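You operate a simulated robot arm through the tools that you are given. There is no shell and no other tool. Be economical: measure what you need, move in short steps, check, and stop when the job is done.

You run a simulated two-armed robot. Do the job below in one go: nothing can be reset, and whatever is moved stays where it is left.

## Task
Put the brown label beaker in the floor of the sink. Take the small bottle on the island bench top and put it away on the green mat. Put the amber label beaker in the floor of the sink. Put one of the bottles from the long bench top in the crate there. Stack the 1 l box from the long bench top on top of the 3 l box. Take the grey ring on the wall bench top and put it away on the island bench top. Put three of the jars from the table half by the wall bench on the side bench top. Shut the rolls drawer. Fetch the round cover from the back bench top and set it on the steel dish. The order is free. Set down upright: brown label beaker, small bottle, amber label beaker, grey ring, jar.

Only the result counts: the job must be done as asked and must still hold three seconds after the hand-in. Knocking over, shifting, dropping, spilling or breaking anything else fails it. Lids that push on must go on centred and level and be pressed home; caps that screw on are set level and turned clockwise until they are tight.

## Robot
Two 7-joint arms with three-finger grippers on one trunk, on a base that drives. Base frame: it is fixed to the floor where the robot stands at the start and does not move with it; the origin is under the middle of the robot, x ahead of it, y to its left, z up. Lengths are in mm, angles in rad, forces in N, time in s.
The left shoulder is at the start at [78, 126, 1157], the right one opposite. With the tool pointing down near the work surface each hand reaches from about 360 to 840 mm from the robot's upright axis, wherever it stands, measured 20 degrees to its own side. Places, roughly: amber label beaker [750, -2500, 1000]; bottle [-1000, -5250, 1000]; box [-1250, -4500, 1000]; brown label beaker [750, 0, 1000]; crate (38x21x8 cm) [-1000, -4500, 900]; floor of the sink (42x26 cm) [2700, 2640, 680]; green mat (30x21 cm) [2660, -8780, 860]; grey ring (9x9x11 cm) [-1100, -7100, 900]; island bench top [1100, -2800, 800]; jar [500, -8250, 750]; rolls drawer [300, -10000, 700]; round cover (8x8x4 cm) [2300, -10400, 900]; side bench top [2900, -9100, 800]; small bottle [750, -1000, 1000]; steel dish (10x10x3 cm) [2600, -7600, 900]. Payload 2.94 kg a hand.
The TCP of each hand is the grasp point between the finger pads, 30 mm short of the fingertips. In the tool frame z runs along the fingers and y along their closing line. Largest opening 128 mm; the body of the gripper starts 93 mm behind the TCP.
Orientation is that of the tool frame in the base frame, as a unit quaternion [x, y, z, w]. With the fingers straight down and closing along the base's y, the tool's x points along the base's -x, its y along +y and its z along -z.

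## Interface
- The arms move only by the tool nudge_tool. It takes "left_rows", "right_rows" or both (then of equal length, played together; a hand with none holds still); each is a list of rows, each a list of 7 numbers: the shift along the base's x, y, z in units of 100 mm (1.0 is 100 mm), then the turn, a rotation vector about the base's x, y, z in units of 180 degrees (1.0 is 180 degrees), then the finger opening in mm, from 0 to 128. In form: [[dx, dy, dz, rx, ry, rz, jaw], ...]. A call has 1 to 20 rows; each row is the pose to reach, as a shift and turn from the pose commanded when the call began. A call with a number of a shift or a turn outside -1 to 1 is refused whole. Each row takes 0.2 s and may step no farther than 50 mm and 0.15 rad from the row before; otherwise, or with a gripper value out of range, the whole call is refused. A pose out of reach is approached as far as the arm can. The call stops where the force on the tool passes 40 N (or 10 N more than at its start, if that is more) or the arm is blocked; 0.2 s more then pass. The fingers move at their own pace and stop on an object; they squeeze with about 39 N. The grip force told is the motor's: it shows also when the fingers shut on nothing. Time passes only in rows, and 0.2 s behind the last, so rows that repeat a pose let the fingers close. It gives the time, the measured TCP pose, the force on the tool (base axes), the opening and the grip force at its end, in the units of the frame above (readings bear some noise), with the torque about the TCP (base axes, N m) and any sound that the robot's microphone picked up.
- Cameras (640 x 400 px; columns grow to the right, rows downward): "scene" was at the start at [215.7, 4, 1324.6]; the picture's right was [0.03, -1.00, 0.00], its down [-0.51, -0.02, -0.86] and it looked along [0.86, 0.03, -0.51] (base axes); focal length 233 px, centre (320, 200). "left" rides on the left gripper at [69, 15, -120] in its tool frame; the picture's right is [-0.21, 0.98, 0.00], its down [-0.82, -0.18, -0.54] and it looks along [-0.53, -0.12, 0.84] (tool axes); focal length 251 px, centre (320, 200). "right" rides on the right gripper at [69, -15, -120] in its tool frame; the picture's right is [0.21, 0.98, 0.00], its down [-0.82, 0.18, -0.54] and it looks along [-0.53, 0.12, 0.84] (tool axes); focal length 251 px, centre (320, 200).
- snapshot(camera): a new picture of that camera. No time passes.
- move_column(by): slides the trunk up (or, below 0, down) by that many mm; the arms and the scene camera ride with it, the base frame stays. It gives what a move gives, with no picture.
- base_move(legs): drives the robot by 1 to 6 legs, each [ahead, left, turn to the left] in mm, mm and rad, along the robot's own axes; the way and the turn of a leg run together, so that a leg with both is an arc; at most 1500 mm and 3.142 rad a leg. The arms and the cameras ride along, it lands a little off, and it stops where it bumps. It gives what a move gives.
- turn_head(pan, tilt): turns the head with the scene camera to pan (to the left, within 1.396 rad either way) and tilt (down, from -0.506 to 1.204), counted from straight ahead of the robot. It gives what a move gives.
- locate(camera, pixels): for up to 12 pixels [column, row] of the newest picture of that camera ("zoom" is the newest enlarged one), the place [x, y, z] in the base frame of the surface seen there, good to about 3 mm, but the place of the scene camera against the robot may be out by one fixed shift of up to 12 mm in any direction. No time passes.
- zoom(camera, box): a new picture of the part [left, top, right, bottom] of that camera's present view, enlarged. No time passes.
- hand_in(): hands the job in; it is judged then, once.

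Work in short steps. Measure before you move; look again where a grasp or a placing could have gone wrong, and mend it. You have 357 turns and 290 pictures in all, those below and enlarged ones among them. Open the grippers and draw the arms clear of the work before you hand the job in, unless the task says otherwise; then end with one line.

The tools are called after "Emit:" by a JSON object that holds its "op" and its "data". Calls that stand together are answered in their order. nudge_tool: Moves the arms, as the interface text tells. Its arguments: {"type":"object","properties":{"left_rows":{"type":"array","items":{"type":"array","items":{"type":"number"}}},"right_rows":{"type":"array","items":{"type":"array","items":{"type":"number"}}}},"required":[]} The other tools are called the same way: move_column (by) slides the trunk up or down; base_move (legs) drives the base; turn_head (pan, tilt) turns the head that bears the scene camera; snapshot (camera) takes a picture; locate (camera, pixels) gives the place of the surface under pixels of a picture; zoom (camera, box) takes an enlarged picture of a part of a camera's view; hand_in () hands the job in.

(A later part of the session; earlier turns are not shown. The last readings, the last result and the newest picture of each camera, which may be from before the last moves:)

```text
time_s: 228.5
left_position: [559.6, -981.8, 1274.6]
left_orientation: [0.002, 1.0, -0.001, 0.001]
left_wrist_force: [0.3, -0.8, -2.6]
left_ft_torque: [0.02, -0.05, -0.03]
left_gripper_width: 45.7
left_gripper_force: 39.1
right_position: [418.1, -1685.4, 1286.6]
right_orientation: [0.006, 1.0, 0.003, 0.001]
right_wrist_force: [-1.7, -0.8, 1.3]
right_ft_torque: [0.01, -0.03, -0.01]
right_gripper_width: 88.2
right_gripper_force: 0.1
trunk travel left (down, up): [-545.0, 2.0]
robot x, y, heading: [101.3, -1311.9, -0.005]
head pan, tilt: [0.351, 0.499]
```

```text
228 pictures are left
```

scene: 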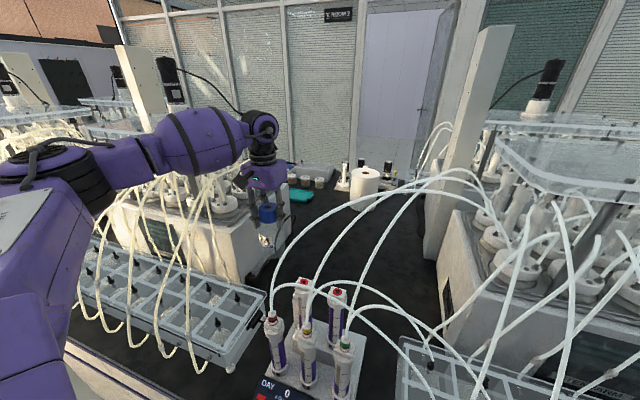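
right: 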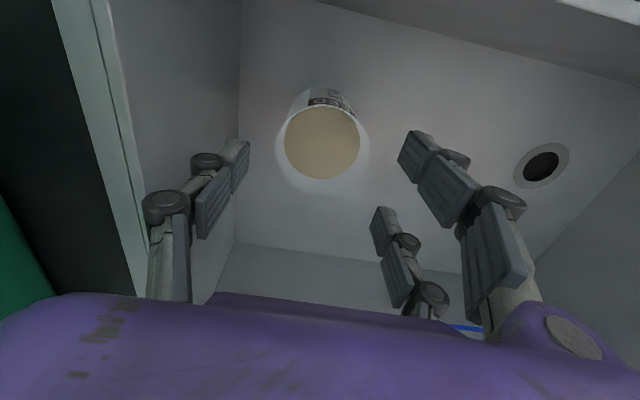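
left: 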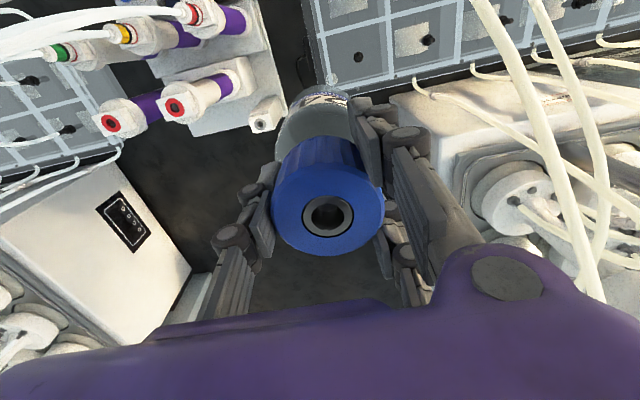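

I check the hoses at the right of this view before backing out.

Emit:
{"op": "locate", "data": {"camera": "left", "pixels": [[490, 30], [525, 90], [560, 180], [590, 270], [560, 50], [600, 150], [155, 30], [210, 15]]}}

```text
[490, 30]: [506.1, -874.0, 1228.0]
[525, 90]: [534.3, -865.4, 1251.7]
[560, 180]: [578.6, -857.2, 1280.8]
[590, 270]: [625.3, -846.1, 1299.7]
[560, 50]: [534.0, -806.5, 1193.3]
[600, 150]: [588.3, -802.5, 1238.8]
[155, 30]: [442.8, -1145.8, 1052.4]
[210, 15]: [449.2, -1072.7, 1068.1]
```

The hose stays at y≥-875, 30+ mm off. I back out 320 mm.

Emit:
{"op": "base_move", "data": {"legs": [[-320, -10, 0.004]]}}

Emit:
{"op": "base_move", "data": {"legs": [[0, -1450, 0], [0, -1400, 0]]}}

Emit:
{"op": "turn_head", "data": {"pan": -1.39, "tilt": 0.4}}

Emit:
{"op": "snapshot", "data": {"camera": "scene"}}

```text
time_s: 230.6
left_position: [240.7, -988.2, 1271.9]
left_orientation: [-0.002, 1.0, -0.001, -0.001]
left_wrist_force: [0.4, -0.3, -2.3]
left_ft_torque: [-0.02, 0.02, 0.01]
left_gripper_width: 45.7
left_gripper_force: 39.0
right_position: [105.5, -1693.3, 1285.3]
right_orientation: [0.002, 1.0, 0.004, -0.001]
right_wrist_force: [0.7, 0.5, -0.1]
right_ft_torque: [-0.05, 0.03, 0.01]
right_gripper_width: 87.8
right_gripper_force: 0.1
trunk travel left (down, up): [-545.0, 2.0]
robot x, y, heading: [-213.8, -1324.6, 0.008]
head pan, tilt: [0.351, 0.499]
```

```text
time_s: 255.3
left_position: [272.3, -3809.9, 1272.3]
left_orientation: [0.001, 1.0, 0.0, 0.0]
left_wrist_force: [0.2, -0.4, -1.6]
left_ft_torque: [-0.05, 0.02, -0.02]
left_gripper_width: 45.1
left_gripper_force: 39.1
right_position: [129.9, -4514.1, 1285.7]
right_orientation: [0.007, 1.0, 0.004, 0.0]
right_wrist_force: [0.7, 0.0, 0.4]
right_ft_torque: [0.01, 0.03, -0.02]
right_gripper_width: 87.9
right_gripper_force: 0.0
trunk travel left (down, up): [-545.0, 2.0]
robot x, y, heading: [-188.4, -4142.2, -0.003]
head pan, tilt: [0.351, 0.499]
```

```text
time_s: 257.0
left_position: [271.7, -3810.8, 1271.0]
left_orientation: [0.002, 1.0, 0.0, 0.0]
left_wrist_force: [0.5, -0.1, -1.9]
left_ft_torque: [-0.03, 0.0, 0.01]
left_gripper_width: 45.0
left_gripper_force: 39.0
right_position: [129.1, -4515.0, 1285.6]
right_orientation: [0.007, 1.0, 0.003, 0.0]
right_wrist_force: [0.4, 0.6, 0.2]
right_ft_torque: [0.0, 0.01, 0.03]
right_gripper_width: 88.1
right_gripper_force: 0.0
trunk travel left (down, up): [-545.0, 2.0]
robot x, y, heading: [-186.8, -4141.4, -0.005]
head pan, tilt: [-1.389, 0.4]
```

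```text
227 pictures are left
```

scene: 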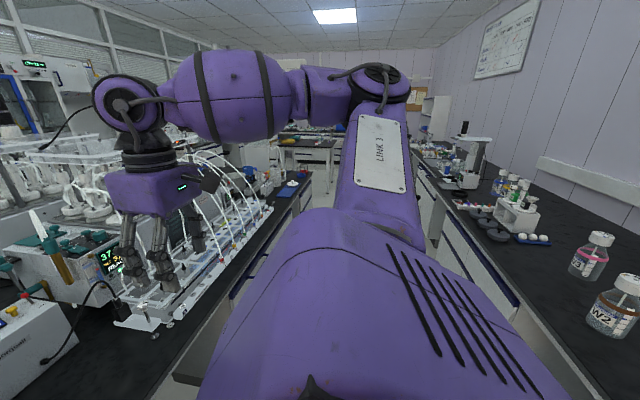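

I turn round to face the long bench; the sweep radii stay inside the aisle.

Emit:
{"op": "base_move", "data": {"legs": [[-45, 0, 0], [0, 0, 3.141]]}}

Emit:
{"op": "turn_head", "data": {"pan": 0.3, "tilt": 0.5}}

Emit:
{"op": "snapshot", "data": {"camera": "scene"}}

```text
time_s: 265.3
left_position: [-688.5, -4476.7, 1271.7]
left_orientation: [1.0, 0.004, 0.0, 0.0]
left_wrist_force: [1.0, 0.4, -1.2]
left_ft_torque: [-0.01, 0.04, 0.04]
left_gripper_width: 44.9
left_gripper_force: 39.6
right_position: [-553.0, -3771.7, 1286.5]
right_orientation: [1.0, -0.001, 0.0, 0.003]
right_wrist_force: [-0.3, -0.6, 0.0]
right_ft_torque: [-0.02, -0.05, -0.03]
right_gripper_width: 88.1
right_gripper_force: 0.1
trunk travel left (down, up): [-545.0, 2.0]
robot x, y, heading: [-230.7, -4139.8, -3.135]
head pan, tilt: [-1.389, 0.4]
```

```text
time_s: 267.0
left_position: [-687.6, -4477.1, 1272.2]
left_orientation: [1.0, 0.004, 0.0, 0.0]
left_wrist_force: [-0.5, 0.2, -2.8]
left_ft_torque: [0.0, -0.03, -0.01]
left_gripper_width: 45.1
left_gripper_force: 39.0
right_position: [-551.6, -3771.6, 1285.9]
right_orientation: [1.0, -0.001, 0.0, 0.003]
right_wrist_force: [0.3, 0.2, 0.6]
right_ft_torque: [0.0, 0.02, -0.01]
right_gripper_width: 88.1
right_gripper_force: 0.1
trunk travel left (down, up): [-545.0, 2.0]
robot x, y, heading: [-227.5, -4144.7, -3.138]
head pan, tilt: [0.3, 0.499]
```

```text
226 pictures are left
```

scene: 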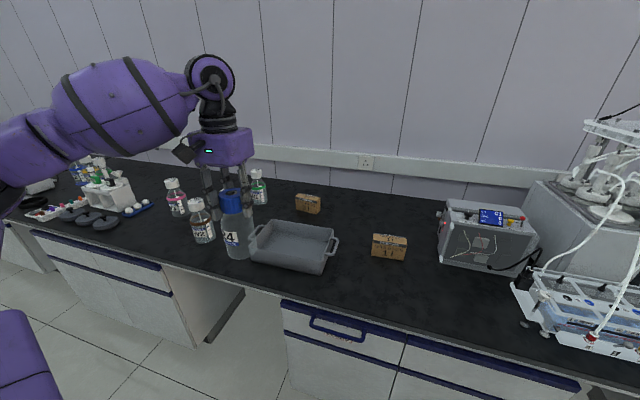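

I see the crate at (295,248), two cardboard boxes at (307,203) and (388,246), and bottles at (175,197), (200,222), (258,187). I zoom and measure.

Emit:
{"op": "zoom", "data": {"camera": "scene", "box": [150, 150, 430, 300]}}

Emit:
{"op": "locate", "data": {"camera": "scene", "pixels": [[258, 172], [258, 200], [196, 203], [203, 238], [172, 183], [178, 212], [307, 195], [308, 210], [390, 237], [388, 256], [250, 225], [335, 232]]}}

```text
2.29 times, centred on (290, 225) of scene
```

zoom: 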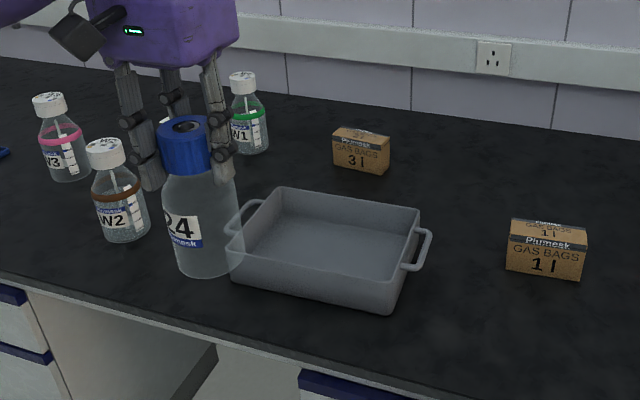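

```text
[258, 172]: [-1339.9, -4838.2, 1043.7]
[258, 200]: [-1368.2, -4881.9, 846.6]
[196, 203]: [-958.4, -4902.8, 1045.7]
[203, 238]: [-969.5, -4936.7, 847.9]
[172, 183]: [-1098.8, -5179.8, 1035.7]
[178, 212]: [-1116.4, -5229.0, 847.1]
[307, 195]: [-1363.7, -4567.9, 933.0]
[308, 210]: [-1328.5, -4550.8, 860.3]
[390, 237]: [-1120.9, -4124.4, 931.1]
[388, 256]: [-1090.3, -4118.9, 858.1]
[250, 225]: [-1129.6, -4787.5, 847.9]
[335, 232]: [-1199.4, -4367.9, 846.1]
```

Boxes: 1 l at ≈(-1105,-4120), 3 l at ≈(-1350,-4560), both ≈85 tall; crate around (-1030…-1200,-4370…-4790). I use the right hand, so I drive to robot y≈-4420, x≈-560, raising the carried bottle too.

Emit:
{"op": "base_move", "data": {"legs": [[0, 275, 0], [330, 0, 0]]}}

Emit:
{"op": "nudge_tool", "data": {"left_rows": [[0.2, -0.1, 0.3, 0, 0, 0, 40], [0.4, -0.2, 0.6, 0, 0, 0, 40], [0.6, -0.3, 0.9, 0, 0, 0, 40]], "right_rows": [[-0.3, 0, -0.3, 0, 0, 0, 110], [-0.6, -0.2, -0.6, 0, 0, 0, 110], [-0.9, -0.4, -0.9, 0, 0, 0, 110]]}}

Emit:
{"op": "snapshot", "data": {"camera": "right"}}

```text
time_s: 271.8
left_position: [-1012.0, -4755.6, 1274.1]
left_orientation: [1.0, 0.003, -0.002, 0.0]
left_wrist_force: [-0.5, -0.1, -2.4]
left_ft_torque: [0.04, 0.03, -0.02]
left_gripper_width: 44.9
left_gripper_force: 38.7
right_position: [-876.7, -4049.3, 1286.3]
right_orientation: [1.0, -0.002, 0.0, 0.003]
right_wrist_force: [0.0, 0.2, -0.2]
right_ft_torque: [-0.04, 0.03, -0.02]
right_gripper_width: 87.9
right_gripper_force: 0.1
trunk travel left (down, up): [-545.0, 2.0]
robot x, y, heading: [-556.5, -4419.1, -3.136]
head pan, tilt: [0.3, 0.499]
```

```text
time_s: 272.6
left_position: [-951.2, -4787.3, 1360.7]
left_orientation: [1.0, 0.003, 0.0, -0.001]
left_wrist_force: [0.5, 0.3, -2.1]
left_ft_torque: [0.07, -0.02, 0.03]
left_gripper_width: 44.7
left_gripper_force: 39.0
right_position: [-969.8, -4091.1, 1195.1]
right_orientation: [1.0, -0.002, -0.001, 0.002]
right_wrist_force: [0.4, 0.5, 0.2]
right_ft_torque: [0.02, 0.02, -0.02]
right_gripper_width: 109.9
right_gripper_force: 0.1
trunk travel left (down, up): [-545.0, 2.0]
robot x, y, heading: [-556.7, -4419.7, -3.133]
head pan, tilt: [0.3, 0.499]
```

```text
224 pictures are left
```

right: 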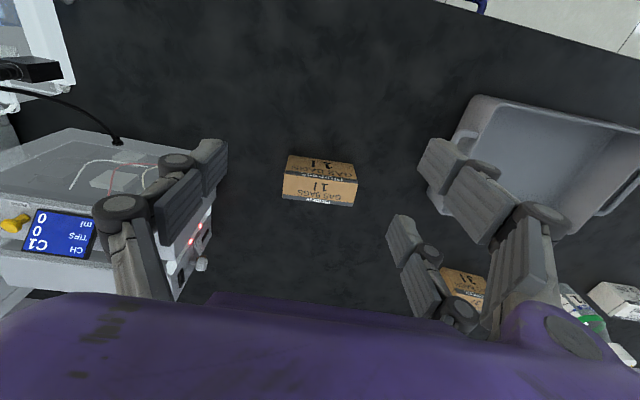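

I measure both boxes and the crate from this wrist view.

Emit:
{"op": "zoom", "data": {"camera": "right", "box": [260, 130, 380, 220]}}

Emit:
{"op": "locate", "data": {"camera": "right", "pixels": [[284, 173], [357, 180], [353, 207], [283, 199], [320, 190], [290, 157], [354, 163], [215, 195], [470, 100], [455, 275], [630, 200], [600, 125]]}}

```text
4.44 times, centred on (320, 175) of right
```

zoom: 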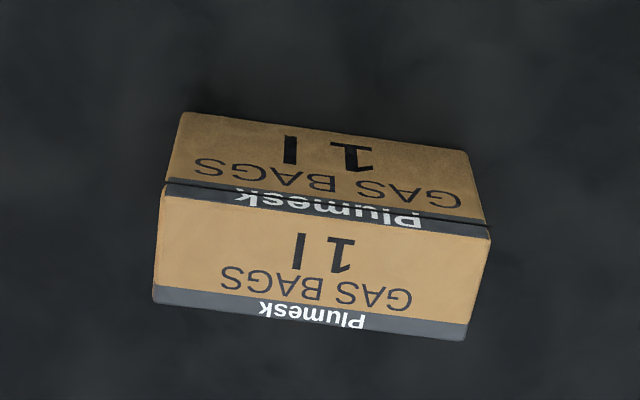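

```text
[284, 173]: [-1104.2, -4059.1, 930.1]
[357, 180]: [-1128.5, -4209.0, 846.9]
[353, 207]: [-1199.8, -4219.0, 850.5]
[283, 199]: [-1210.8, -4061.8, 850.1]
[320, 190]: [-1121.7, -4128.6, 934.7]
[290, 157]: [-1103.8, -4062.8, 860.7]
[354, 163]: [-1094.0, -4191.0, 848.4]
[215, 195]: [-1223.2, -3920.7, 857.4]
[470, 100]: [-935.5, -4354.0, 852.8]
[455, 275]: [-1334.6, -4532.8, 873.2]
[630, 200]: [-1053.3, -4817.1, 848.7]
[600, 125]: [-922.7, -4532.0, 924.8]
```

I locate the top face corners in the zoomed picture.

Emit:
{"op": "locate", "data": {"camera": "zoom", "pixels": [[172, 200], [480, 245], [458, 332], [160, 292], [320, 260], [310, 150]]}}

```text
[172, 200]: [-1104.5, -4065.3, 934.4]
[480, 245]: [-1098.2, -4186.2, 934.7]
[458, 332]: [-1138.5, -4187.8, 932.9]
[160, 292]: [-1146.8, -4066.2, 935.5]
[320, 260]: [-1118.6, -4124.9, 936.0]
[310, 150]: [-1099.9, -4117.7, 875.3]
```

1 l box: 130 (y) × 50 (x) × 88 mm, centre (-1122,-4126), top z 935, yawed ≈0.05 rad. It must be gripped across x, so I turn the right hand by about −87° while moving over it.

Emit:
{"op": "nudge_tool", "data": {"right_rows": [[-0.1, -0.04, -0.05, 0, 0, -0.044, 110], [-0.2, -0.08, -0.1, 0, 0, -0.088, 110], [-0.3, -0.12, -0.15, 0, 0, -0.132, 110], [-0.4, -0.16, -0.2, 0, 0, -0.176, 110], [-0.5, -0.2, -0.25, 0, 0, -0.22, 110], [-0.6, -0.24, -0.3, 0, 0, -0.264, 110], [-0.7, -0.28, -0.35, 0, 0, -0.308, 110], [-0.8, -0.32, -0.4, 0, 0, -0.352, 110], [-0.9, -0.35, -0.45, 0, 0, -0.396, 110], [-1.0, -0.35, -0.5, 0, 0, -0.44, 110], [-1.0, -0.35, -0.5, 0, 0, -0.484, 110]]}}

Emit:
{"op": "snapshot", "data": {"camera": "right"}}

```text
time_s: 275.0
left_position: [-952.0, -4786.0, 1362.6]
left_orientation: [1.0, 0.004, 0.0, 0.001]
left_wrist_force: [-0.2, 0.7, -2.3]
left_ft_torque: [0.0, 0.04, 0.01]
left_gripper_width: 44.8
left_gripper_force: 39.5
right_position: [-1068.1, -4123.9, 1145.7]
right_orientation: [0.723, -0.691, -0.003, 0.003]
right_wrist_force: [0.3, 0.1, 0.1]
right_ft_torque: [0.01, 0.0, 0.01]
right_gripper_width: 110.0
right_gripper_force: 0.0
trunk travel left (down, up): [-545.0, 2.0]
robot x, y, heading: [-557.0, -4421.6, -3.137]
head pan, tilt: [0.3, 0.499]
```

```text
222 pictures are left
```

right: 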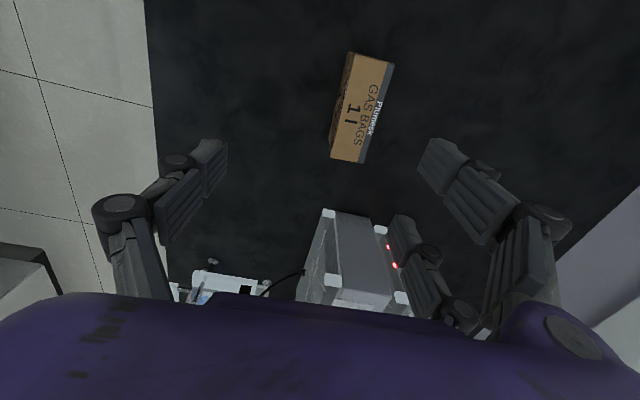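

The turn worked. I centre over the box and descend 200 mm, then check.

Emit:
{"op": "nudge_tool", "data": {"right_rows": [[-0.4, -0.02, 0, 0, 0, 0, 110], [-0.54, -0.02, -0.3, 0, 0, 0, 110], [-0.54, -0.02, -0.7, 0, 0, 0, 110], [-0.54, -0.02, -1.0, 0, 0, 0, 110]]}}

Emit:
{"op": "nudge_tool", "data": {"right_rows": [[0, 0, -0.4, 0, 0, 0, 110], [0, 0, -0.8, 0, 0, 0, 110]]}}

Emit:
{"op": "snapshot", "data": {"camera": "right"}}

```text
time_s: 276.0
left_position: [-953.3, -4786.2, 1361.3]
left_orientation: [1.0, 0.003, 0.0, 0.0]
left_wrist_force: [0.2, 0.1, -2.9]
left_ft_torque: [0.0, -0.02, -0.02]
left_gripper_width: 45.0
left_gripper_force: 39.3
right_position: [-1124.2, -4126.0, 1044.4]
right_orientation: [0.724, -0.69, -0.003, 0.001]
right_wrist_force: [-0.3, 0.6, -0.8]
right_ft_torque: [-0.01, -0.03, -0.01]
right_gripper_width: 109.9
right_gripper_force: 0.1
trunk travel left (down, up): [-545.0, 2.0]
robot x, y, heading: [-560.2, -4420.2, -3.138]
head pan, tilt: [0.3, 0.499]
```

```text
time_s: 276.6
left_position: [-953.0, -4785.4, 1360.4]
left_orientation: [1.0, 0.004, 0.0, 0.001]
left_wrist_force: [-0.2, -0.6, -2.0]
left_ft_torque: [0.0, -0.01, 0.01]
left_gripper_width: 44.8
left_gripper_force: 38.7
right_position: [-1121.5, -4126.6, 965.0]
right_orientation: [0.725, -0.689, -0.002, 0.003]
right_wrist_force: [-0.1, -0.6, 0.4]
right_ft_torque: [-0.02, -0.01, -0.02]
right_gripper_width: 109.9
right_gripper_force: 0.0
trunk travel left (down, up): [-545.0, 2.0]
robot x, y, heading: [-557.3, -4418.2, -3.132]
head pan, tilt: [0.3, 0.499]
```

```text
221 pictures are left
```

right: 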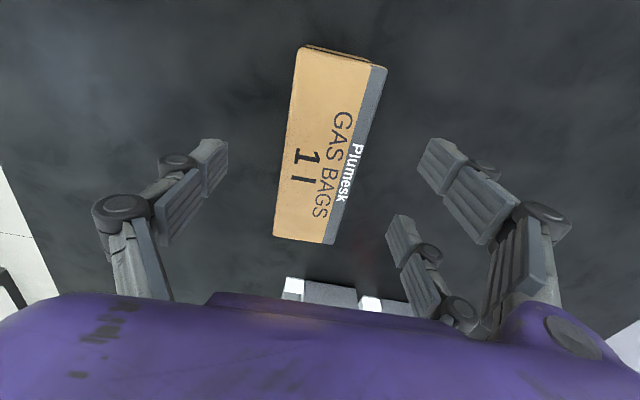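

I verify the box top corners from here.

Emit:
{"op": "locate", "data": {"camera": "right", "pixels": [[300, 55], [383, 72], [332, 240], [276, 233], [325, 150]]}}

```text
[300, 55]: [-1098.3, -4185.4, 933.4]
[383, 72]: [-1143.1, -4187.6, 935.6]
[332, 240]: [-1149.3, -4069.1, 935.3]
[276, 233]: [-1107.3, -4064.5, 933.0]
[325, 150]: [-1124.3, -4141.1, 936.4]
```

Centre (-1124,-4127), matching. I lower 62 mm, grip, and lift.

Emit:
{"op": "nudge_tool", "data": {"right_rows": [[-0.02, 0, -0.4, 0, 0, 0, 110], [-0.02, 0, -0.6, 0, 0, 0, 110], [-0.02, 0, -0.6, 0, 0, 0, 60], [-0.02, 0, -0.6, 0, 0, 0, 35], [-0.02, 0, -0.6, 0, 0, 0, 35]]}}

Emit:
{"op": "nudge_tool", "data": {"right_rows": [[0, 0, 0.3, 0, 0, 0, 35], [0, 0, 0.6, 0, 0, 0, 35], [0, 0, 1.0, 0, 0, 0, 35]]}}

Emit:
{"op": "nudge_tool", "data": {"right_rows": [[0.2, 0, 0.3, 0, 0, 0, 35], [0.4, 0, 0.6, 0, 0, 0, 35], [0.6, 0, 0.9, 0, 0, 0, 35]]}}

Emit:
{"op": "snapshot", "data": {"camera": "right"}}

```text
time_s: 277.8
left_position: [-953.3, -4786.4, 1362.3]
left_orientation: [1.0, 0.003, 0.0, 0.0]
left_wrist_force: [0.0, -0.1, -2.9]
left_ft_torque: [0.0, -0.01, 0.0]
left_gripper_width: 44.7
left_gripper_force: 38.6
right_position: [-1123.7, -4128.2, 905.3]
right_orientation: [0.724, -0.69, -0.003, 0.003]
right_wrist_force: [-0.1, 0.2, -0.2]
right_ft_torque: [0.06, 0.05, -0.04]
right_gripper_width: 49.2
right_gripper_force: 38.7
trunk travel left (down, up): [-545.0, 2.0]
robot x, y, heading: [-557.4, -4418.7, -3.138]
head pan, tilt: [0.3, 0.499]
```

```text
time_s: 278.6
left_position: [-952.4, -4786.2, 1362.2]
left_orientation: [1.0, 0.003, 0.0, 0.0]
left_wrist_force: [0.4, -0.9, -2.8]
left_ft_torque: [0.02, -0.01, 0.01]
left_gripper_width: 44.8
left_gripper_force: 39.1
right_position: [-1125.3, -4130.5, 1006.0]
right_orientation: [0.724, -0.69, -0.002, 0.002]
right_wrist_force: [0.1, 0.5, -0.5]
right_ft_torque: [0.03, 0.01, -0.01]
right_gripper_width: 49.0
right_gripper_force: 38.9
trunk travel left (down, up): [-545.0, 2.0]
robot x, y, heading: [-555.6, -4418.5, -3.134]
head pan, tilt: [0.3, 0.499]
```

```text
time_s: 279.4
left_position: [-951.5, -4785.4, 1362.5]
left_orientation: [1.0, 0.004, 0.0, -0.001]
left_wrist_force: [0.8, 0.2, -1.9]
left_ft_torque: [0.01, 0.01, -0.03]
left_gripper_width: 44.6
left_gripper_force: 39.2
right_position: [-1064.1, -4128.0, 1095.9]
right_orientation: [0.723, -0.69, -0.003, 0.003]
right_wrist_force: [0.5, -0.7, -2.4]
right_ft_torque: [0.01, 0.01, -0.01]
right_gripper_width: 49.0
right_gripper_force: 39.1
trunk travel left (down, up): [-545.0, 2.0]
robot x, y, heading: [-555.5, -4421.2, -3.139]
head pan, tilt: [0.3, 0.499]
```

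```text
220 pictures are left
```

right: 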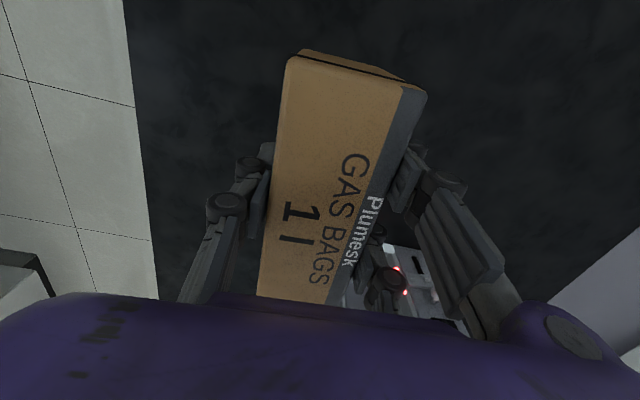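

The 1 l box is held (bottom = TCP−58). I drive 420 mm to the robot's left so the 3 l box lies ahead to the right, and look.

Emit:
{"op": "base_move", "data": {"legs": [[0, 420, 0], [40, 0, 0]]}}

Emit:
{"op": "turn_head", "data": {"pan": -0.3, "tilt": 0.45}}

Emit:
{"op": "snapshot", "data": {"camera": "scene"}}

```text
time_s: 284.1
left_position: [-984.9, -5202.5, 1364.7]
left_orientation: [1.0, 0.001, -0.003, 0.0]
left_wrist_force: [0.6, -0.8, -3.0]
left_ft_torque: [0.02, 0.11, 0.01]
left_gripper_width: 44.9
left_gripper_force: 39.1
right_position: [-1096.1, -4544.3, 1099.3]
right_orientation: [0.721, -0.693, -0.004, 0.004]
right_wrist_force: [1.2, -0.4, -1.0]
right_ft_torque: [-0.02, 0.11, -0.02]
right_gripper_width: 48.7
right_gripper_force: 39.0
trunk travel left (down, up): [-545.0, 2.0]
robot x, y, heading: [-592.3, -4839.6, -3.139]
head pan, tilt: [0.3, 0.499]
```

```text
time_s: 285.1
left_position: [-990.3, -5205.0, 1362.9]
left_orientation: [1.0, 0.002, -0.001, 0.0]
left_wrist_force: [-0.7, -0.2, -2.7]
left_ft_torque: [0.04, 0.02, 0.0]
left_gripper_width: 44.7
left_gripper_force: 38.9
right_position: [-1100.2, -4543.7, 1096.5]
right_orientation: [0.722, -0.692, -0.002, 0.002]
right_wrist_force: [0.5, 0.2, -0.3]
right_ft_torque: [-0.01, 0.02, -0.02]
right_gripper_width: 49.1
right_gripper_force: 38.9
trunk travel left (down, up): [-545.0, 2.0]
robot x, y, heading: [-596.0, -4838.3, -3.144]
head pan, tilt: [-0.3, 0.45]
```

```text
219 pictures are left
```

scene: 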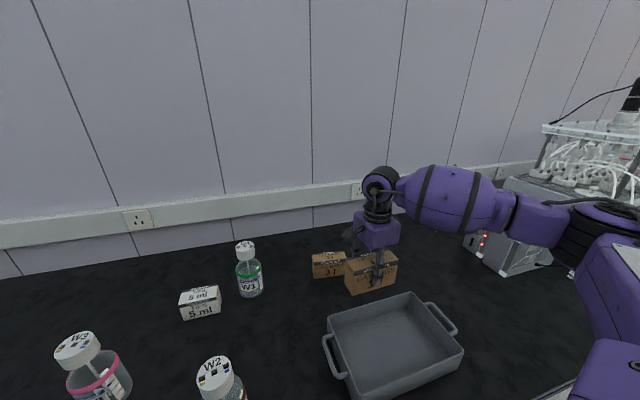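

I zoom on the 3 l box and the held box, using the held one to calibrate the scene camera.

Emit:
{"op": "zoom", "data": {"camera": "scene", "box": [295, 230, 415, 305]}}

Emit:
{"op": "snapshot", "data": {"camera": "right"}}

```text
5.33 times, centred on (355, 268) of scene
```

zoom: 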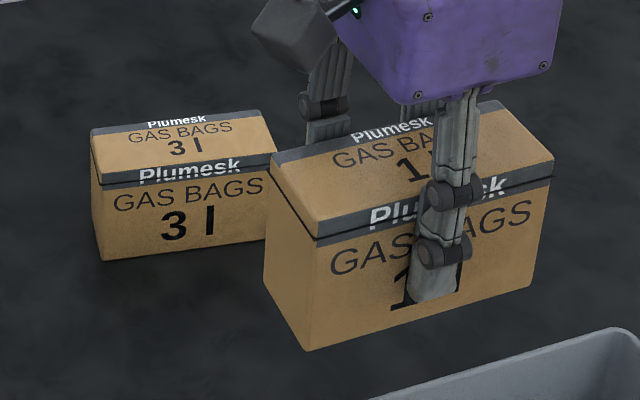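

```text
217 pictures are left
```

right: 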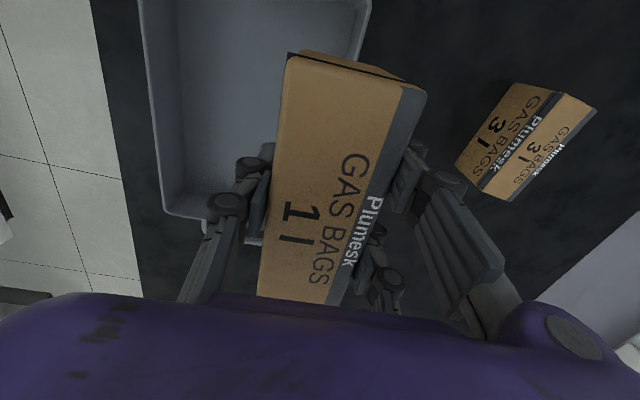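

The right wrist view shows the 3 l box at (530,140). I zoom there for its top corners.

Emit:
{"op": "zoom", "data": {"camera": "right", "box": [440, 70, 610, 215]}}

```text
2.76 times, centred on (525, 142) of right
```

zoom: 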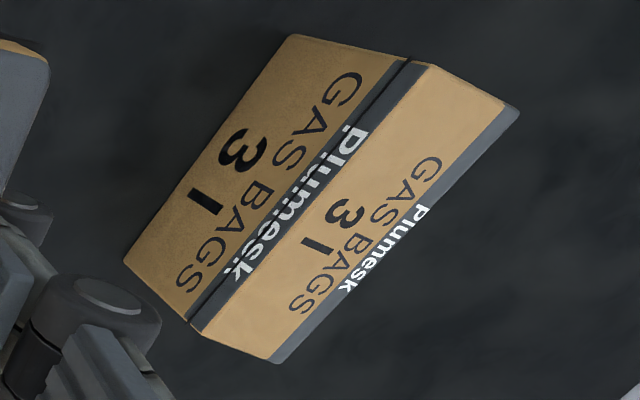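

Emit:
{"op": "locate", "data": {"camera": "zoom", "pixels": [[430, 72], [512, 112], [278, 355], [203, 328], [350, 215], [240, 200], [270, 285], [400, 170]]}}

```text
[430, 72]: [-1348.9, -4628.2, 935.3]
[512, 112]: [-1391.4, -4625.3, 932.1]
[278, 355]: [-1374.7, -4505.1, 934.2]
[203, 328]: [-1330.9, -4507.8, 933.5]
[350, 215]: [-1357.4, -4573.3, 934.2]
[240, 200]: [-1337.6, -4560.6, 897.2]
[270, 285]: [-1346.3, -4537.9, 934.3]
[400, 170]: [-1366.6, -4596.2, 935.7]
```

3 l top centre (-1361,-4567), z 934, yawed −8.5°; held box is at ≈+2.4°. I rotate −11°, lower the trunk 45 mm, and reach forward above it.

Emit:
{"op": "move_column", "data": {"by": -45}}

Emit:
{"op": "nudge_tool", "data": {"right_rows": [[-0.2, -0.05, 0.2, 0, 0, -0.02, 35], [-0.5, -0.1, 0.3, 0, 0, -0.04, 35], [-0.8, -0.15, 0.3, 0, 0, -0.061, 35], [-1.0, -0.2, 0.3, 0, 0, -0.061, 35]]}}

Emit:
{"op": "nudge_tool", "data": {"right_rows": [[-0.4, 0, 0, 0, 0, 0, 35], [-0.8, 0, 0, 0, 0, 0, 35], [-1.0, 0, 0, 0, 0, 0, 35]]}}

```text
time_s: 286.0
left_position: [-989.6, -5203.2, 1316.8]
left_orientation: [1.0, 0.002, -0.002, 0.0]
left_wrist_force: [0.9, 0.5, -2.4]
left_ft_torque: [0.01, 0.01, 0.0]
left_gripper_width: 44.8
left_gripper_force: 39.0
right_position: [-1100.0, -4543.5, 1051.1]
right_orientation: [0.722, -0.692, -0.003, 0.003]
right_wrist_force: [0.3, -0.2, -1.1]
right_ft_torque: [-0.02, 0.02, 0.03]
right_gripper_width: 49.2
right_gripper_force: 39.4
trunk travel left (down, up): [-500.0, 47.0]
robot x, y, heading: [-591.7, -4837.1, -3.143]
head pan, tilt: [-0.3, 0.45]
```

```text
time_s: 287.0
left_position: [-991.2, -5203.4, 1316.5]
left_orientation: [1.0, 0.002, 0.0, 0.0]
left_wrist_force: [0.4, 0.2, -2.4]
left_ft_torque: [0.02, -0.04, 0.0]
left_gripper_width: 44.7
left_gripper_force: 38.8
right_position: [-1202.3, -4565.5, 1080.3]
right_orientation: [-0.652, 0.758, 0.003, -0.001]
right_wrist_force: [-1.1, -0.9, -0.6]
right_ft_torque: [-0.02, 0.0, 0.02]
right_gripper_width: 49.1
right_gripper_force: 38.8
trunk travel left (down, up): [-500.0, 47.0]
robot x, y, heading: [-595.6, -4840.3, -3.143]
head pan, tilt: [-0.3, 0.45]
```

```text
time_s: 287.8
left_position: [-991.1, -5203.1, 1317.4]
left_orientation: [1.0, 0.002, 0.0, 0.0]
left_wrist_force: [0.5, 0.3, -3.2]
left_ft_torque: [0.03, -0.04, -0.03]
left_gripper_width: 44.4
left_gripper_force: 38.9
right_position: [-1302.9, -4563.1, 1081.0]
right_orientation: [-0.653, 0.757, 0.004, -0.002]
right_wrist_force: [-0.2, 0.2, -1.1]
right_ft_torque: [-0.02, 0.01, 0.0]
right_gripper_width: 49.2
right_gripper_force: 39.1
trunk travel left (down, up): [-500.0, 47.0]
robot x, y, heading: [-594.6, -4833.4, -3.141]
head pan, tilt: [-0.3, 0.45]
```

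Reach is fine. I go the last 58 mm to above the box and look.

Emit:
{"op": "nudge_tool", "data": {"right_rows": [[-0.4, -0.04, 0, 0, 0, 0, 35], [-0.59, -0.04, -0.2, 0, 0, 0, 35], [-0.59, -0.04, -0.6, 0, 0, 0, 35]]}}

Emit:
{"op": "zoom", "data": {"camera": "scene", "box": [270, 190, 430, 300]}}

Emit:
{"op": "snapshot", "data": {"camera": "right"}}

```text
time_s: 288.6
left_position: [-991.9, -5202.8, 1317.3]
left_orientation: [1.0, 0.002, 0.0, 0.0]
left_wrist_force: [-0.2, 0.2, -2.7]
left_ft_torque: [-0.03, -0.04, -0.03]
left_gripper_width: 44.7
left_gripper_force: 38.4
right_position: [-1360.1, -4568.8, 1019.3]
right_orientation: [-0.653, 0.758, 0.003, -0.002]
right_wrist_force: [-0.1, 0.1, -1.2]
right_ft_torque: [-0.03, -0.03, 0.02]
right_gripper_width: 49.1
right_gripper_force: 39.1
trunk travel left (down, up): [-500.0, 47.0]
robot x, y, heading: [-598.1, -4832.8, -3.141]
head pan, tilt: [-0.3, 0.45]
```

```text
3.64 times, centred on (350, 245) of scene
```

zoom: 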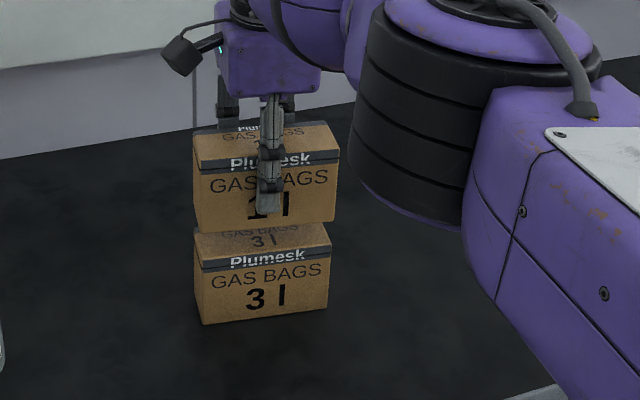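

```text
214 pictures are left
```

right: 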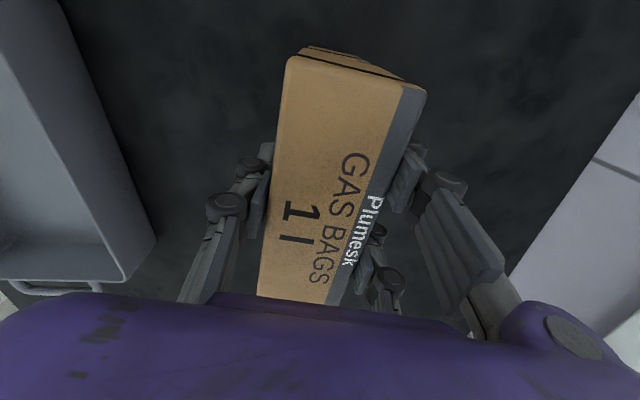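

Aligned. I lower 26 mm, then feel for contact.

Emit:
{"op": "nudge_tool", "data": {"right_rows": [[0, 0.02, -0.15, 0, 0, 0, 35], [0, 0.02, -0.25, 0, 0, 0, 35], [0, 0.02, -0.27, 0, 0, 0, 35], [0, 0.02, -0.27, 0, 0, 0, 35]]}}

```text
time_s: 289.6
left_position: [-990.9, -5202.5, 1318.2]
left_orientation: [1.0, 0.002, -0.001, 0.0]
left_wrist_force: [-0.2, -0.2, -3.3]
left_ft_torque: [0.02, -0.03, -0.04]
left_gripper_width: 44.6
left_gripper_force: 39.0
right_position: [-1355.6, -4566.2, 993.0]
right_orientation: [-0.652, 0.758, 0.002, -0.002]
right_wrist_force: [0.6, 1.2, -0.6]
right_ft_torque: [0.0, 0.01, -0.03]
right_gripper_width: 49.0
right_gripper_force: 38.7
trunk travel left (down, up): [-500.0, 47.0]
robot x, y, heading: [-595.4, -4835.0, -3.14]
head pan, tilt: [-0.3, 0.45]
```

Near contact; I correct x by −3 mm and lower 2 mm steps.

Emit:
{"op": "nudge_tool", "data": {"right_rows": [[-0.03, 0, -0.01, 0, 0, 0, 35], [-0.03, 0, -0.025, 0, 0, 0, 35], [-0.03, 0, -0.025, 0, 0, 0, 35]]}}

```text
time_s: 290.4
left_position: [-990.3, -5203.5, 1317.9]
left_orientation: [1.0, 0.002, -0.001, 0.0]
left_wrist_force: [-0.8, 0.0, -1.8]
left_ft_torque: [-0.01, 0.01, 0.0]
left_gripper_width: 44.7
left_gripper_force: 38.4
right_position: [-1358.6, -4567.1, 992.4]
right_orientation: [-0.653, 0.757, 0.002, -0.002]
right_wrist_force: [-0.6, -0.4, -1.5]
right_ft_torque: [-0.04, 0.01, 0.03]
right_gripper_width: 49.3
right_gripper_force: 39.3
right hand out of reach, approached as far as the arm can: row 1, 2, 3
trunk travel left (down, up): [-500.0, 47.0]
robot x, y, heading: [-591.8, -4836.3, -3.139]
head pan, tilt: [-0.3, 0.45]
```

The arm is at its limit, so I use the trunk for the last millimetres.

Emit:
{"op": "move_column", "data": {"by": -3}}

```text
time_s: 290.9
left_position: [-990.5, -5203.1, 1314.9]
left_orientation: [1.0, 0.002, -0.001, 0.0]
left_wrist_force: [0.0, -1.1, -2.2]
left_ft_torque: [-0.03, 0.02, -0.01]
left_gripper_width: 44.7
left_gripper_force: 38.7
right_position: [-1358.0, -4566.4, 990.9]
right_orientation: [-0.652, 0.758, 0.003, -0.002]
right_wrist_force: [0.7, 0.2, 1.0]
right_ft_torque: [0.12, -0.02, -0.05]
right_gripper_width: 49.1
right_gripper_force: 38.1
trunk travel left (down, up): [-497.0, 50.0]
robot x, y, heading: [-598.1, -4839.6, -3.139]
head pan, tilt: [-0.3, 0.45]
```

Light contact (Fz +1 N). I release to 100 mm and rise.

Emit:
{"op": "nudge_tool", "data": {"right_rows": [[0, 0, 0, 0, 0, 0, 70], [0, 0, 0, 0, 0, 0, 100], [0, 0, 0, 0, 0, 0, 100], [0.02, 0, 0.35, 0, 0, 0, 100], [0.04, 0, 0.7, 0, 0, 0, 100], [0.06, 0, 1.0, 0, 0, 0, 100]]}}

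Emit:
{"op": "zoom", "data": {"camera": "scene", "box": [270, 190, 430, 300]}}

Emit:
{"op": "snapshot", "data": {"camera": "right"}}

```text
time_s: 292.3
left_position: [-991.0, -5203.4, 1315.3]
left_orientation: [1.0, 0.002, -0.001, 0.0]
left_wrist_force: [0.0, 0.1, -2.3]
left_ft_torque: [-0.03, 0.02, -0.02]
left_gripper_width: 44.7
left_gripper_force: 38.9
right_position: [-1350.6, -4567.0, 1091.4]
right_orientation: [-0.654, 0.757, 0.003, -0.002]
right_wrist_force: [-0.5, 1.1, -0.4]
right_ft_torque: [-0.02, 0.03, 0.04]
right_gripper_width: 100.3
right_gripper_force: 0.1
trunk travel left (down, up): [-497.0, 50.0]
robot x, y, heading: [-594.6, -4837.9, -3.141]
head pan, tilt: [-0.3, 0.45]
```

```text
3.64 times, centred on (350, 245) of scene
```

zoom: 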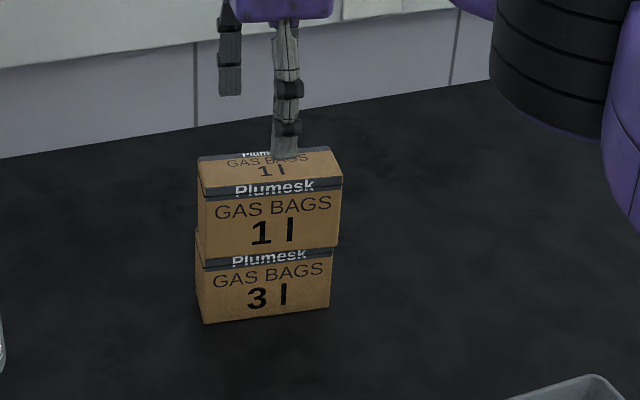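

```text
212 pictures are left
```

right: 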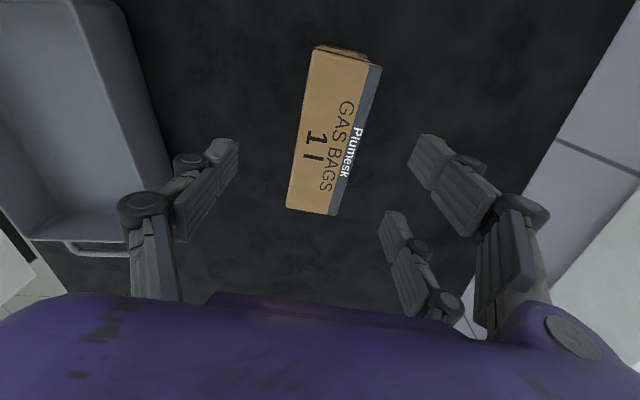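

The boxes are stacked stably. Next a bottle into the crate: I back the base 190 mm, then move to the robot's left towards bottle W2 at (-965,-4920).

Emit:
{"op": "base_move", "data": {"legs": [[190, 0, 0]]}}

```text
time_s: 293.9
left_position: [-1181.5, -5203.6, 1314.4]
left_orientation: [1.0, 0.002, -0.001, -0.001]
left_wrist_force: [-0.8, -0.6, -1.5]
left_ft_torque: [-0.01, 0.03, -0.01]
left_gripper_width: 44.5
left_gripper_force: 39.3
right_position: [-1542.3, -4567.8, 1091.1]
right_orientation: [-0.653, 0.758, 0.003, -0.003]
right_wrist_force: [0.1, 0.9, 0.1]
right_ft_torque: [0.01, 0.01, -0.01]
right_gripper_width: 100.2
right_gripper_force: 0.0
trunk travel left (down, up): [-497.0, 50.0]
robot x, y, heading: [-786.6, -4833.5, -3.137]
head pan, tilt: [-0.3, 0.45]
```

I mistakenly drove ahead instead of back, but nothing was touched. I go straight back 380 mm.

Emit:
{"op": "base_move", "data": {"legs": [[-380, 0, 0]]}}

Emit:
{"op": "snapshot", "data": {"camera": "scene"}}

```text
time_s: 296.3
left_position: [-801.3, -5202.4, 1313.5]
left_orientation: [1.0, 0.002, 0.0, 0.0]
left_wrist_force: [0.2, 0.4, -3.0]
left_ft_torque: [0.03, 0.0, -0.01]
left_gripper_width: 44.4
left_gripper_force: 38.8
right_position: [-1163.5, -4566.9, 1090.4]
right_orientation: [-0.654, 0.757, 0.002, -0.002]
right_wrist_force: [0.3, 0.7, -0.7]
right_ft_torque: [0.02, 0.0, 0.02]
right_gripper_width: 99.9
right_gripper_force: 0.0
trunk travel left (down, up): [-497.0, 50.0]
robot x, y, heading: [-407.6, -4840.2, -3.14]
head pan, tilt: [-0.3, 0.45]
```

```text
211 pictures are left
```

scene: 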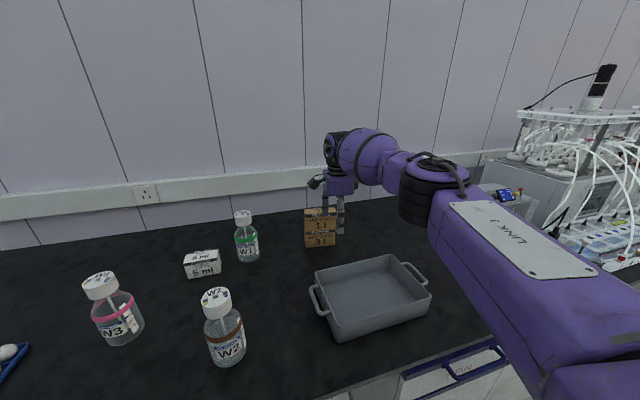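

All is undisturbed. I measure the crate and W2.

Emit:
{"op": "locate", "data": {"camera": "scene", "pixels": [[218, 295], [228, 365], [372, 290], [318, 272], [398, 259], [428, 300], [345, 340], [350, 300], [400, 290], [208, 340], [244, 330]]}}

Emit:
{"op": "zoom", "data": {"camera": "scene", "box": [180, 240, 460, 400]}}

```text
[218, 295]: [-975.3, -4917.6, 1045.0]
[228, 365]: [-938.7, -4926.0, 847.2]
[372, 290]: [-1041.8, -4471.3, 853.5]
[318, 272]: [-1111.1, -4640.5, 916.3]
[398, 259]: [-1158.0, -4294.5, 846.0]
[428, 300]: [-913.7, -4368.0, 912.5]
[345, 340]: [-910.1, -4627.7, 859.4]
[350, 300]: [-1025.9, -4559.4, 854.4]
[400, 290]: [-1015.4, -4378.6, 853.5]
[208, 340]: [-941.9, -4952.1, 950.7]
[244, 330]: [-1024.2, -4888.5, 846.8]
```

```text
2.29 times, centred on (320, 320) of scene
```

zoom: 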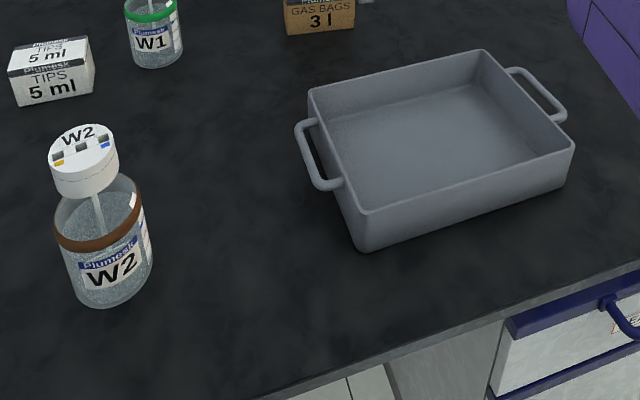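

Crate floor z≈853, x −910…−1115, y −4350…−4650; W2 cap at ≈(-975,-4918), top 1045. I pull the right hand back and slide the base 380 mm to its left.

Emit:
{"op": "nudge_tool", "data": {"right_rows": [[0.4, 0, 0.2, 0, 0, 0, 110], [0.8, 0, 0.4, 0, 0, 0, 110], [1.0, 0, 0.6, 0, 0, 0, 110]]}}

Emit:
{"op": "base_move", "data": {"legs": [[0, 370, 0]]}}

Emit:
{"op": "snapshot", "data": {"camera": "right"}}

```text
time_s: 297.1
left_position: [-800.7, -5203.3, 1313.4]
left_orientation: [1.0, 0.004, -0.001, 0.001]
left_wrist_force: [0.8, -0.5, -3.4]
left_ft_torque: [0.02, -0.04, 0.0]
left_gripper_width: 44.4
left_gripper_force: 38.8
right_position: [-1063.6, -4569.5, 1152.2]
right_orientation: [-0.653, 0.758, 0.002, -0.002]
right_wrist_force: [0.6, -0.3, -0.7]
right_ft_torque: [0.01, -0.01, -0.02]
right_gripper_width: 109.8
right_gripper_force: 0.1
trunk travel left (down, up): [-497.0, 50.0]
robot x, y, heading: [-407.5, -4838.0, -3.14]
head pan, tilt: [-0.3, 0.45]
```

```text
time_s: 300.8
left_position: [-799.6, -5566.8, 1314.2]
left_orientation: [1.0, 0.002, 0.0, -0.001]
left_wrist_force: [-0.2, 0.6, -2.5]
left_ft_torque: [0.0, 0.0, 0.0]
left_gripper_width: 44.4
left_gripper_force: 39.2
right_position: [-1060.9, -4931.5, 1151.6]
right_orientation: [-0.653, 0.758, 0.003, -0.002]
right_wrist_force: [-0.4, -0.1, 0.1]
right_ft_torque: [-0.01, -0.01, 0.0]
right_gripper_width: 109.8
right_gripper_force: 0.1
trunk travel left (down, up): [-497.0, 50.0]
robot x, y, heading: [-408.1, -5202.0, -3.139]
head pan, tilt: [-0.3, 0.45]
```

```text
209 pictures are left
```

right: 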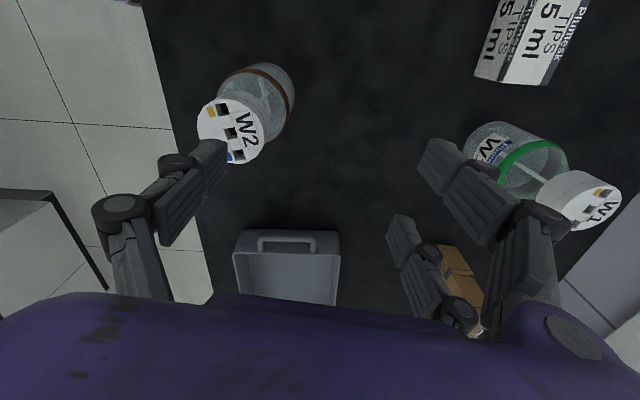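

Emit:
{"op": "locate", "data": {"camera": "right", "pixels": [[231, 130], [200, 130], [262, 135], [232, 100], [240, 160], [285, 90], [285, 285], [335, 235], [235, 270]]}}

```text
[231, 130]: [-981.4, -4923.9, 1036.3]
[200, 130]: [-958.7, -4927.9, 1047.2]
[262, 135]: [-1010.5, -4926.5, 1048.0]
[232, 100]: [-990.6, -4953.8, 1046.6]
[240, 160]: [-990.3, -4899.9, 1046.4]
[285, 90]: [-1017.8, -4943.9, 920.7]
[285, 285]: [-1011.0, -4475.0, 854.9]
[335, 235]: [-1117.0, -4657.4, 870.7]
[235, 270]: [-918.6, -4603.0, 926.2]
```

Cap centre (-984,-4926), Ø≈54, top z 1047. I centre and lower to grip the cap at z≈1025.

Emit:
{"op": "nudge_tool", "data": {"right_rows": [[0.4, 0.03, 0, 0, 0, 0, 110], [0.77, 0.06, 0, 0, 0, 0, 110], [0.77, 0.06, -0.4, 0, 0, 0, 110], [0.77, 0.06, -0.8, 0, 0, 0, 110]]}}

Emit:
{"op": "snapshot", "data": {"camera": "right"}}

```text
time_s: 301.8
left_position: [-801.5, -5566.4, 1314.5]
left_orientation: [1.0, 0.002, 0.0, 0.0]
left_wrist_force: [0.2, -0.5, -2.6]
left_ft_torque: [0.02, 0.0, -0.02]
left_gripper_width: 44.5
left_gripper_force: 38.9
right_position: [-986.7, -4926.1, 1070.8]
right_orientation: [-0.652, 0.758, 0.003, -0.002]
right_wrist_force: [0.5, -0.7, -0.9]
right_ft_torque: [-0.03, 0.04, 0.01]
right_gripper_width: 109.8
right_gripper_force: 0.1
trunk travel left (down, up): [-497.0, 50.0]
robot x, y, heading: [-402.4, -5202.4, -3.143]
head pan, tilt: [-0.3, 0.45]
```

```text
208 pictures are left
```

right: 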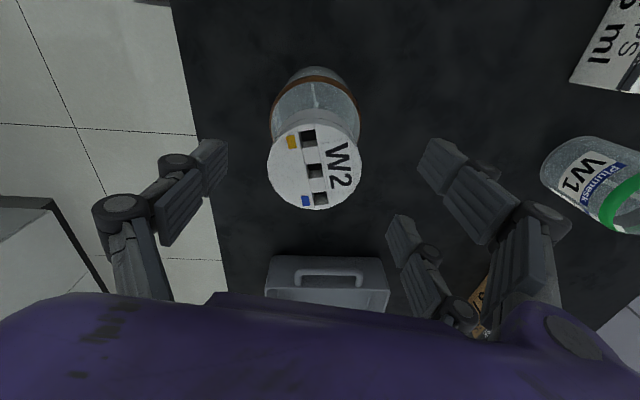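

Centred. I lower 47 mm, close on the cap and lift.

Emit:
{"op": "nudge_tool", "data": {"right_rows": [[0.01, 0, -0.3, 0, 0, 0, 110], [0.01, 0, -0.47, 0, 0, 0, 110], [0.01, 0, -0.47, 0, 0, 0, 60], [0.01, 0, -0.47, 0, 0, 0, 40], [0.01, 0, -0.47, 0, 0, 0, 40]]}}

Emit:
{"op": "nudge_tool", "data": {"right_rows": [[0, 0, 0.3, 0, 0, 0, 40], [0, 0, 0.7, 0, 0, 0, 40], [0, 0, 1.0, 0, 0, 0, 40]]}}

Emit:
{"op": "snapshot", "data": {"camera": "right"}}

```text
time_s: 303.0
left_position: [-799.3, -5568.2, 1314.5]
left_orientation: [1.0, 0.002, -0.001, 0.0]
left_wrist_force: [0.3, -0.4, -2.4]
left_ft_torque: [0.04, 0.02, 0.02]
left_gripper_width: 44.5
left_gripper_force: 39.0
right_position: [-982.7, -4925.4, 1026.6]
right_orientation: [-0.653, 0.757, 0.002, -0.002]
right_wrist_force: [2.2, -1.6, 1.5]
right_ft_torque: [-0.09, -0.06, 0.0]
right_gripper_width: 51.6
right_gripper_force: 39.1
trunk travel left (down, up): [-497.0, 50.0]
robot x, y, heading: [-403.9, -5201.3, -3.139]
head pan, tilt: [-0.3, 0.45]
```

```text
time_s: 303.8
left_position: [-800.7, -5566.9, 1314.5]
left_orientation: [1.0, 0.001, 0.0, 0.0]
left_wrist_force: [-0.3, -0.5, -2.8]
left_ft_torque: [0.03, -0.03, 0.01]
left_gripper_width: 44.5
left_gripper_force: 39.3
right_position: [-984.9, -4925.0, 1125.4]
right_orientation: [-0.652, 0.758, 0.003, -0.001]
right_wrist_force: [0.4, -0.3, -7.6]
right_ft_torque: [-0.01, 0.0, 0.0]
right_gripper_width: 51.2
right_gripper_force: 39.4
trunk travel left (down, up): [-497.0, 50.0]
robot x, y, heading: [-404.7, -5202.5, -3.139]
head pan, tilt: [-0.3, 0.45]
```

```text
207 pictures are left
```

right: 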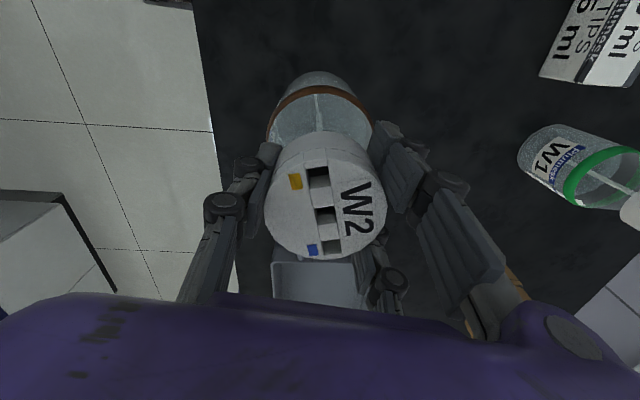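

Held (≈0.75 kg). I raise 50 mm more, drive 370 mm right so the bottle is over the crate, and check.

Emit:
{"op": "nudge_tool", "data": {"right_rows": [[-0.15, 0, 0.3, 0, 0, 0, 40], [-0.3, 0, 0.5, 0, 0, 0, 40]]}}

Emit:
{"op": "base_move", "data": {"legs": [[0, -380, 0]]}}

Emit:
{"op": "snapshot", "data": {"camera": "right"}}

Emit:
{"op": "snapshot", "data": {"camera": "scene"}}

```text
time_s: 304.4
left_position: [-802.0, -5566.8, 1314.2]
left_orientation: [1.0, 0.002, 0.0, 0.0]
left_wrist_force: [0.7, 0.2, -2.2]
left_ft_torque: [0.03, 0.03, -0.03]
left_gripper_width: 44.5
left_gripper_force: 39.4
right_position: [-1015.7, -4925.6, 1174.5]
right_orientation: [-0.652, 0.758, 0.003, -0.001]
right_wrist_force: [0.0, -0.4, -7.6]
right_ft_torque: [0.01, -0.01, 0.04]
right_gripper_width: 51.2
right_gripper_force: 39.0
trunk travel left (down, up): [-497.0, 50.0]
robot x, y, heading: [-402.8, -5202.1, -3.14]
head pan, tilt: [-0.3, 0.45]
```

```text
time_s: 308.3
left_position: [-802.1, -5193.1, 1314.5]
left_orientation: [1.0, 0.003, 0.0, 0.0]
left_wrist_force: [-0.4, -0.8, -1.7]
left_ft_torque: [0.01, 0.01, 0.02]
left_gripper_width: 44.5
left_gripper_force: 38.8
right_position: [-1016.3, -4553.0, 1173.1]
right_orientation: [-0.654, 0.756, 0.002, -0.002]
right_wrist_force: [-0.3, -0.1, -7.2]
right_ft_torque: [-0.05, -0.03, 0.01]
right_gripper_width: 51.0
right_gripper_force: 38.2
trunk travel left (down, up): [-497.0, 50.0]
robot x, y, heading: [-403.7, -4824.2, -3.137]
head pan, tilt: [-0.3, 0.45]
```

```text
206 pictures are left
```

right: 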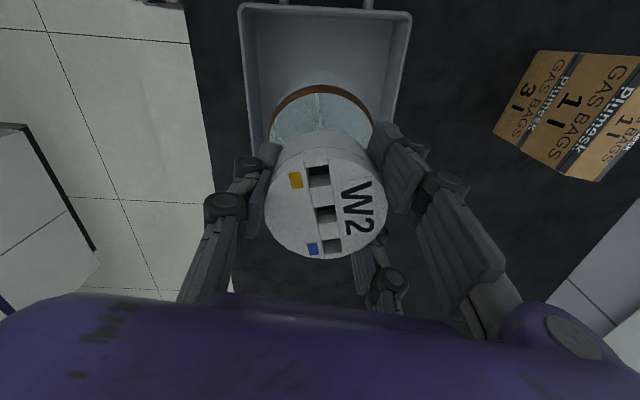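

```text
205 pictures are left
```

scene: 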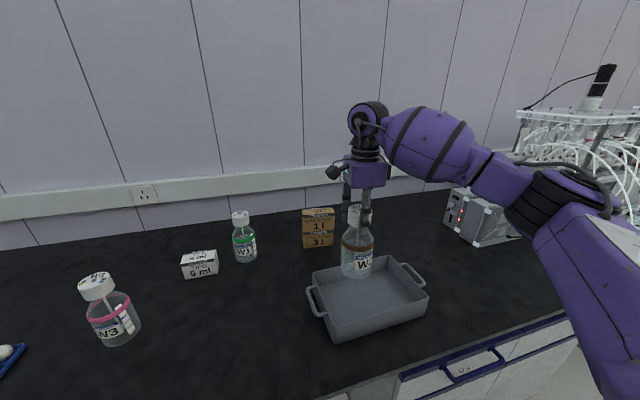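

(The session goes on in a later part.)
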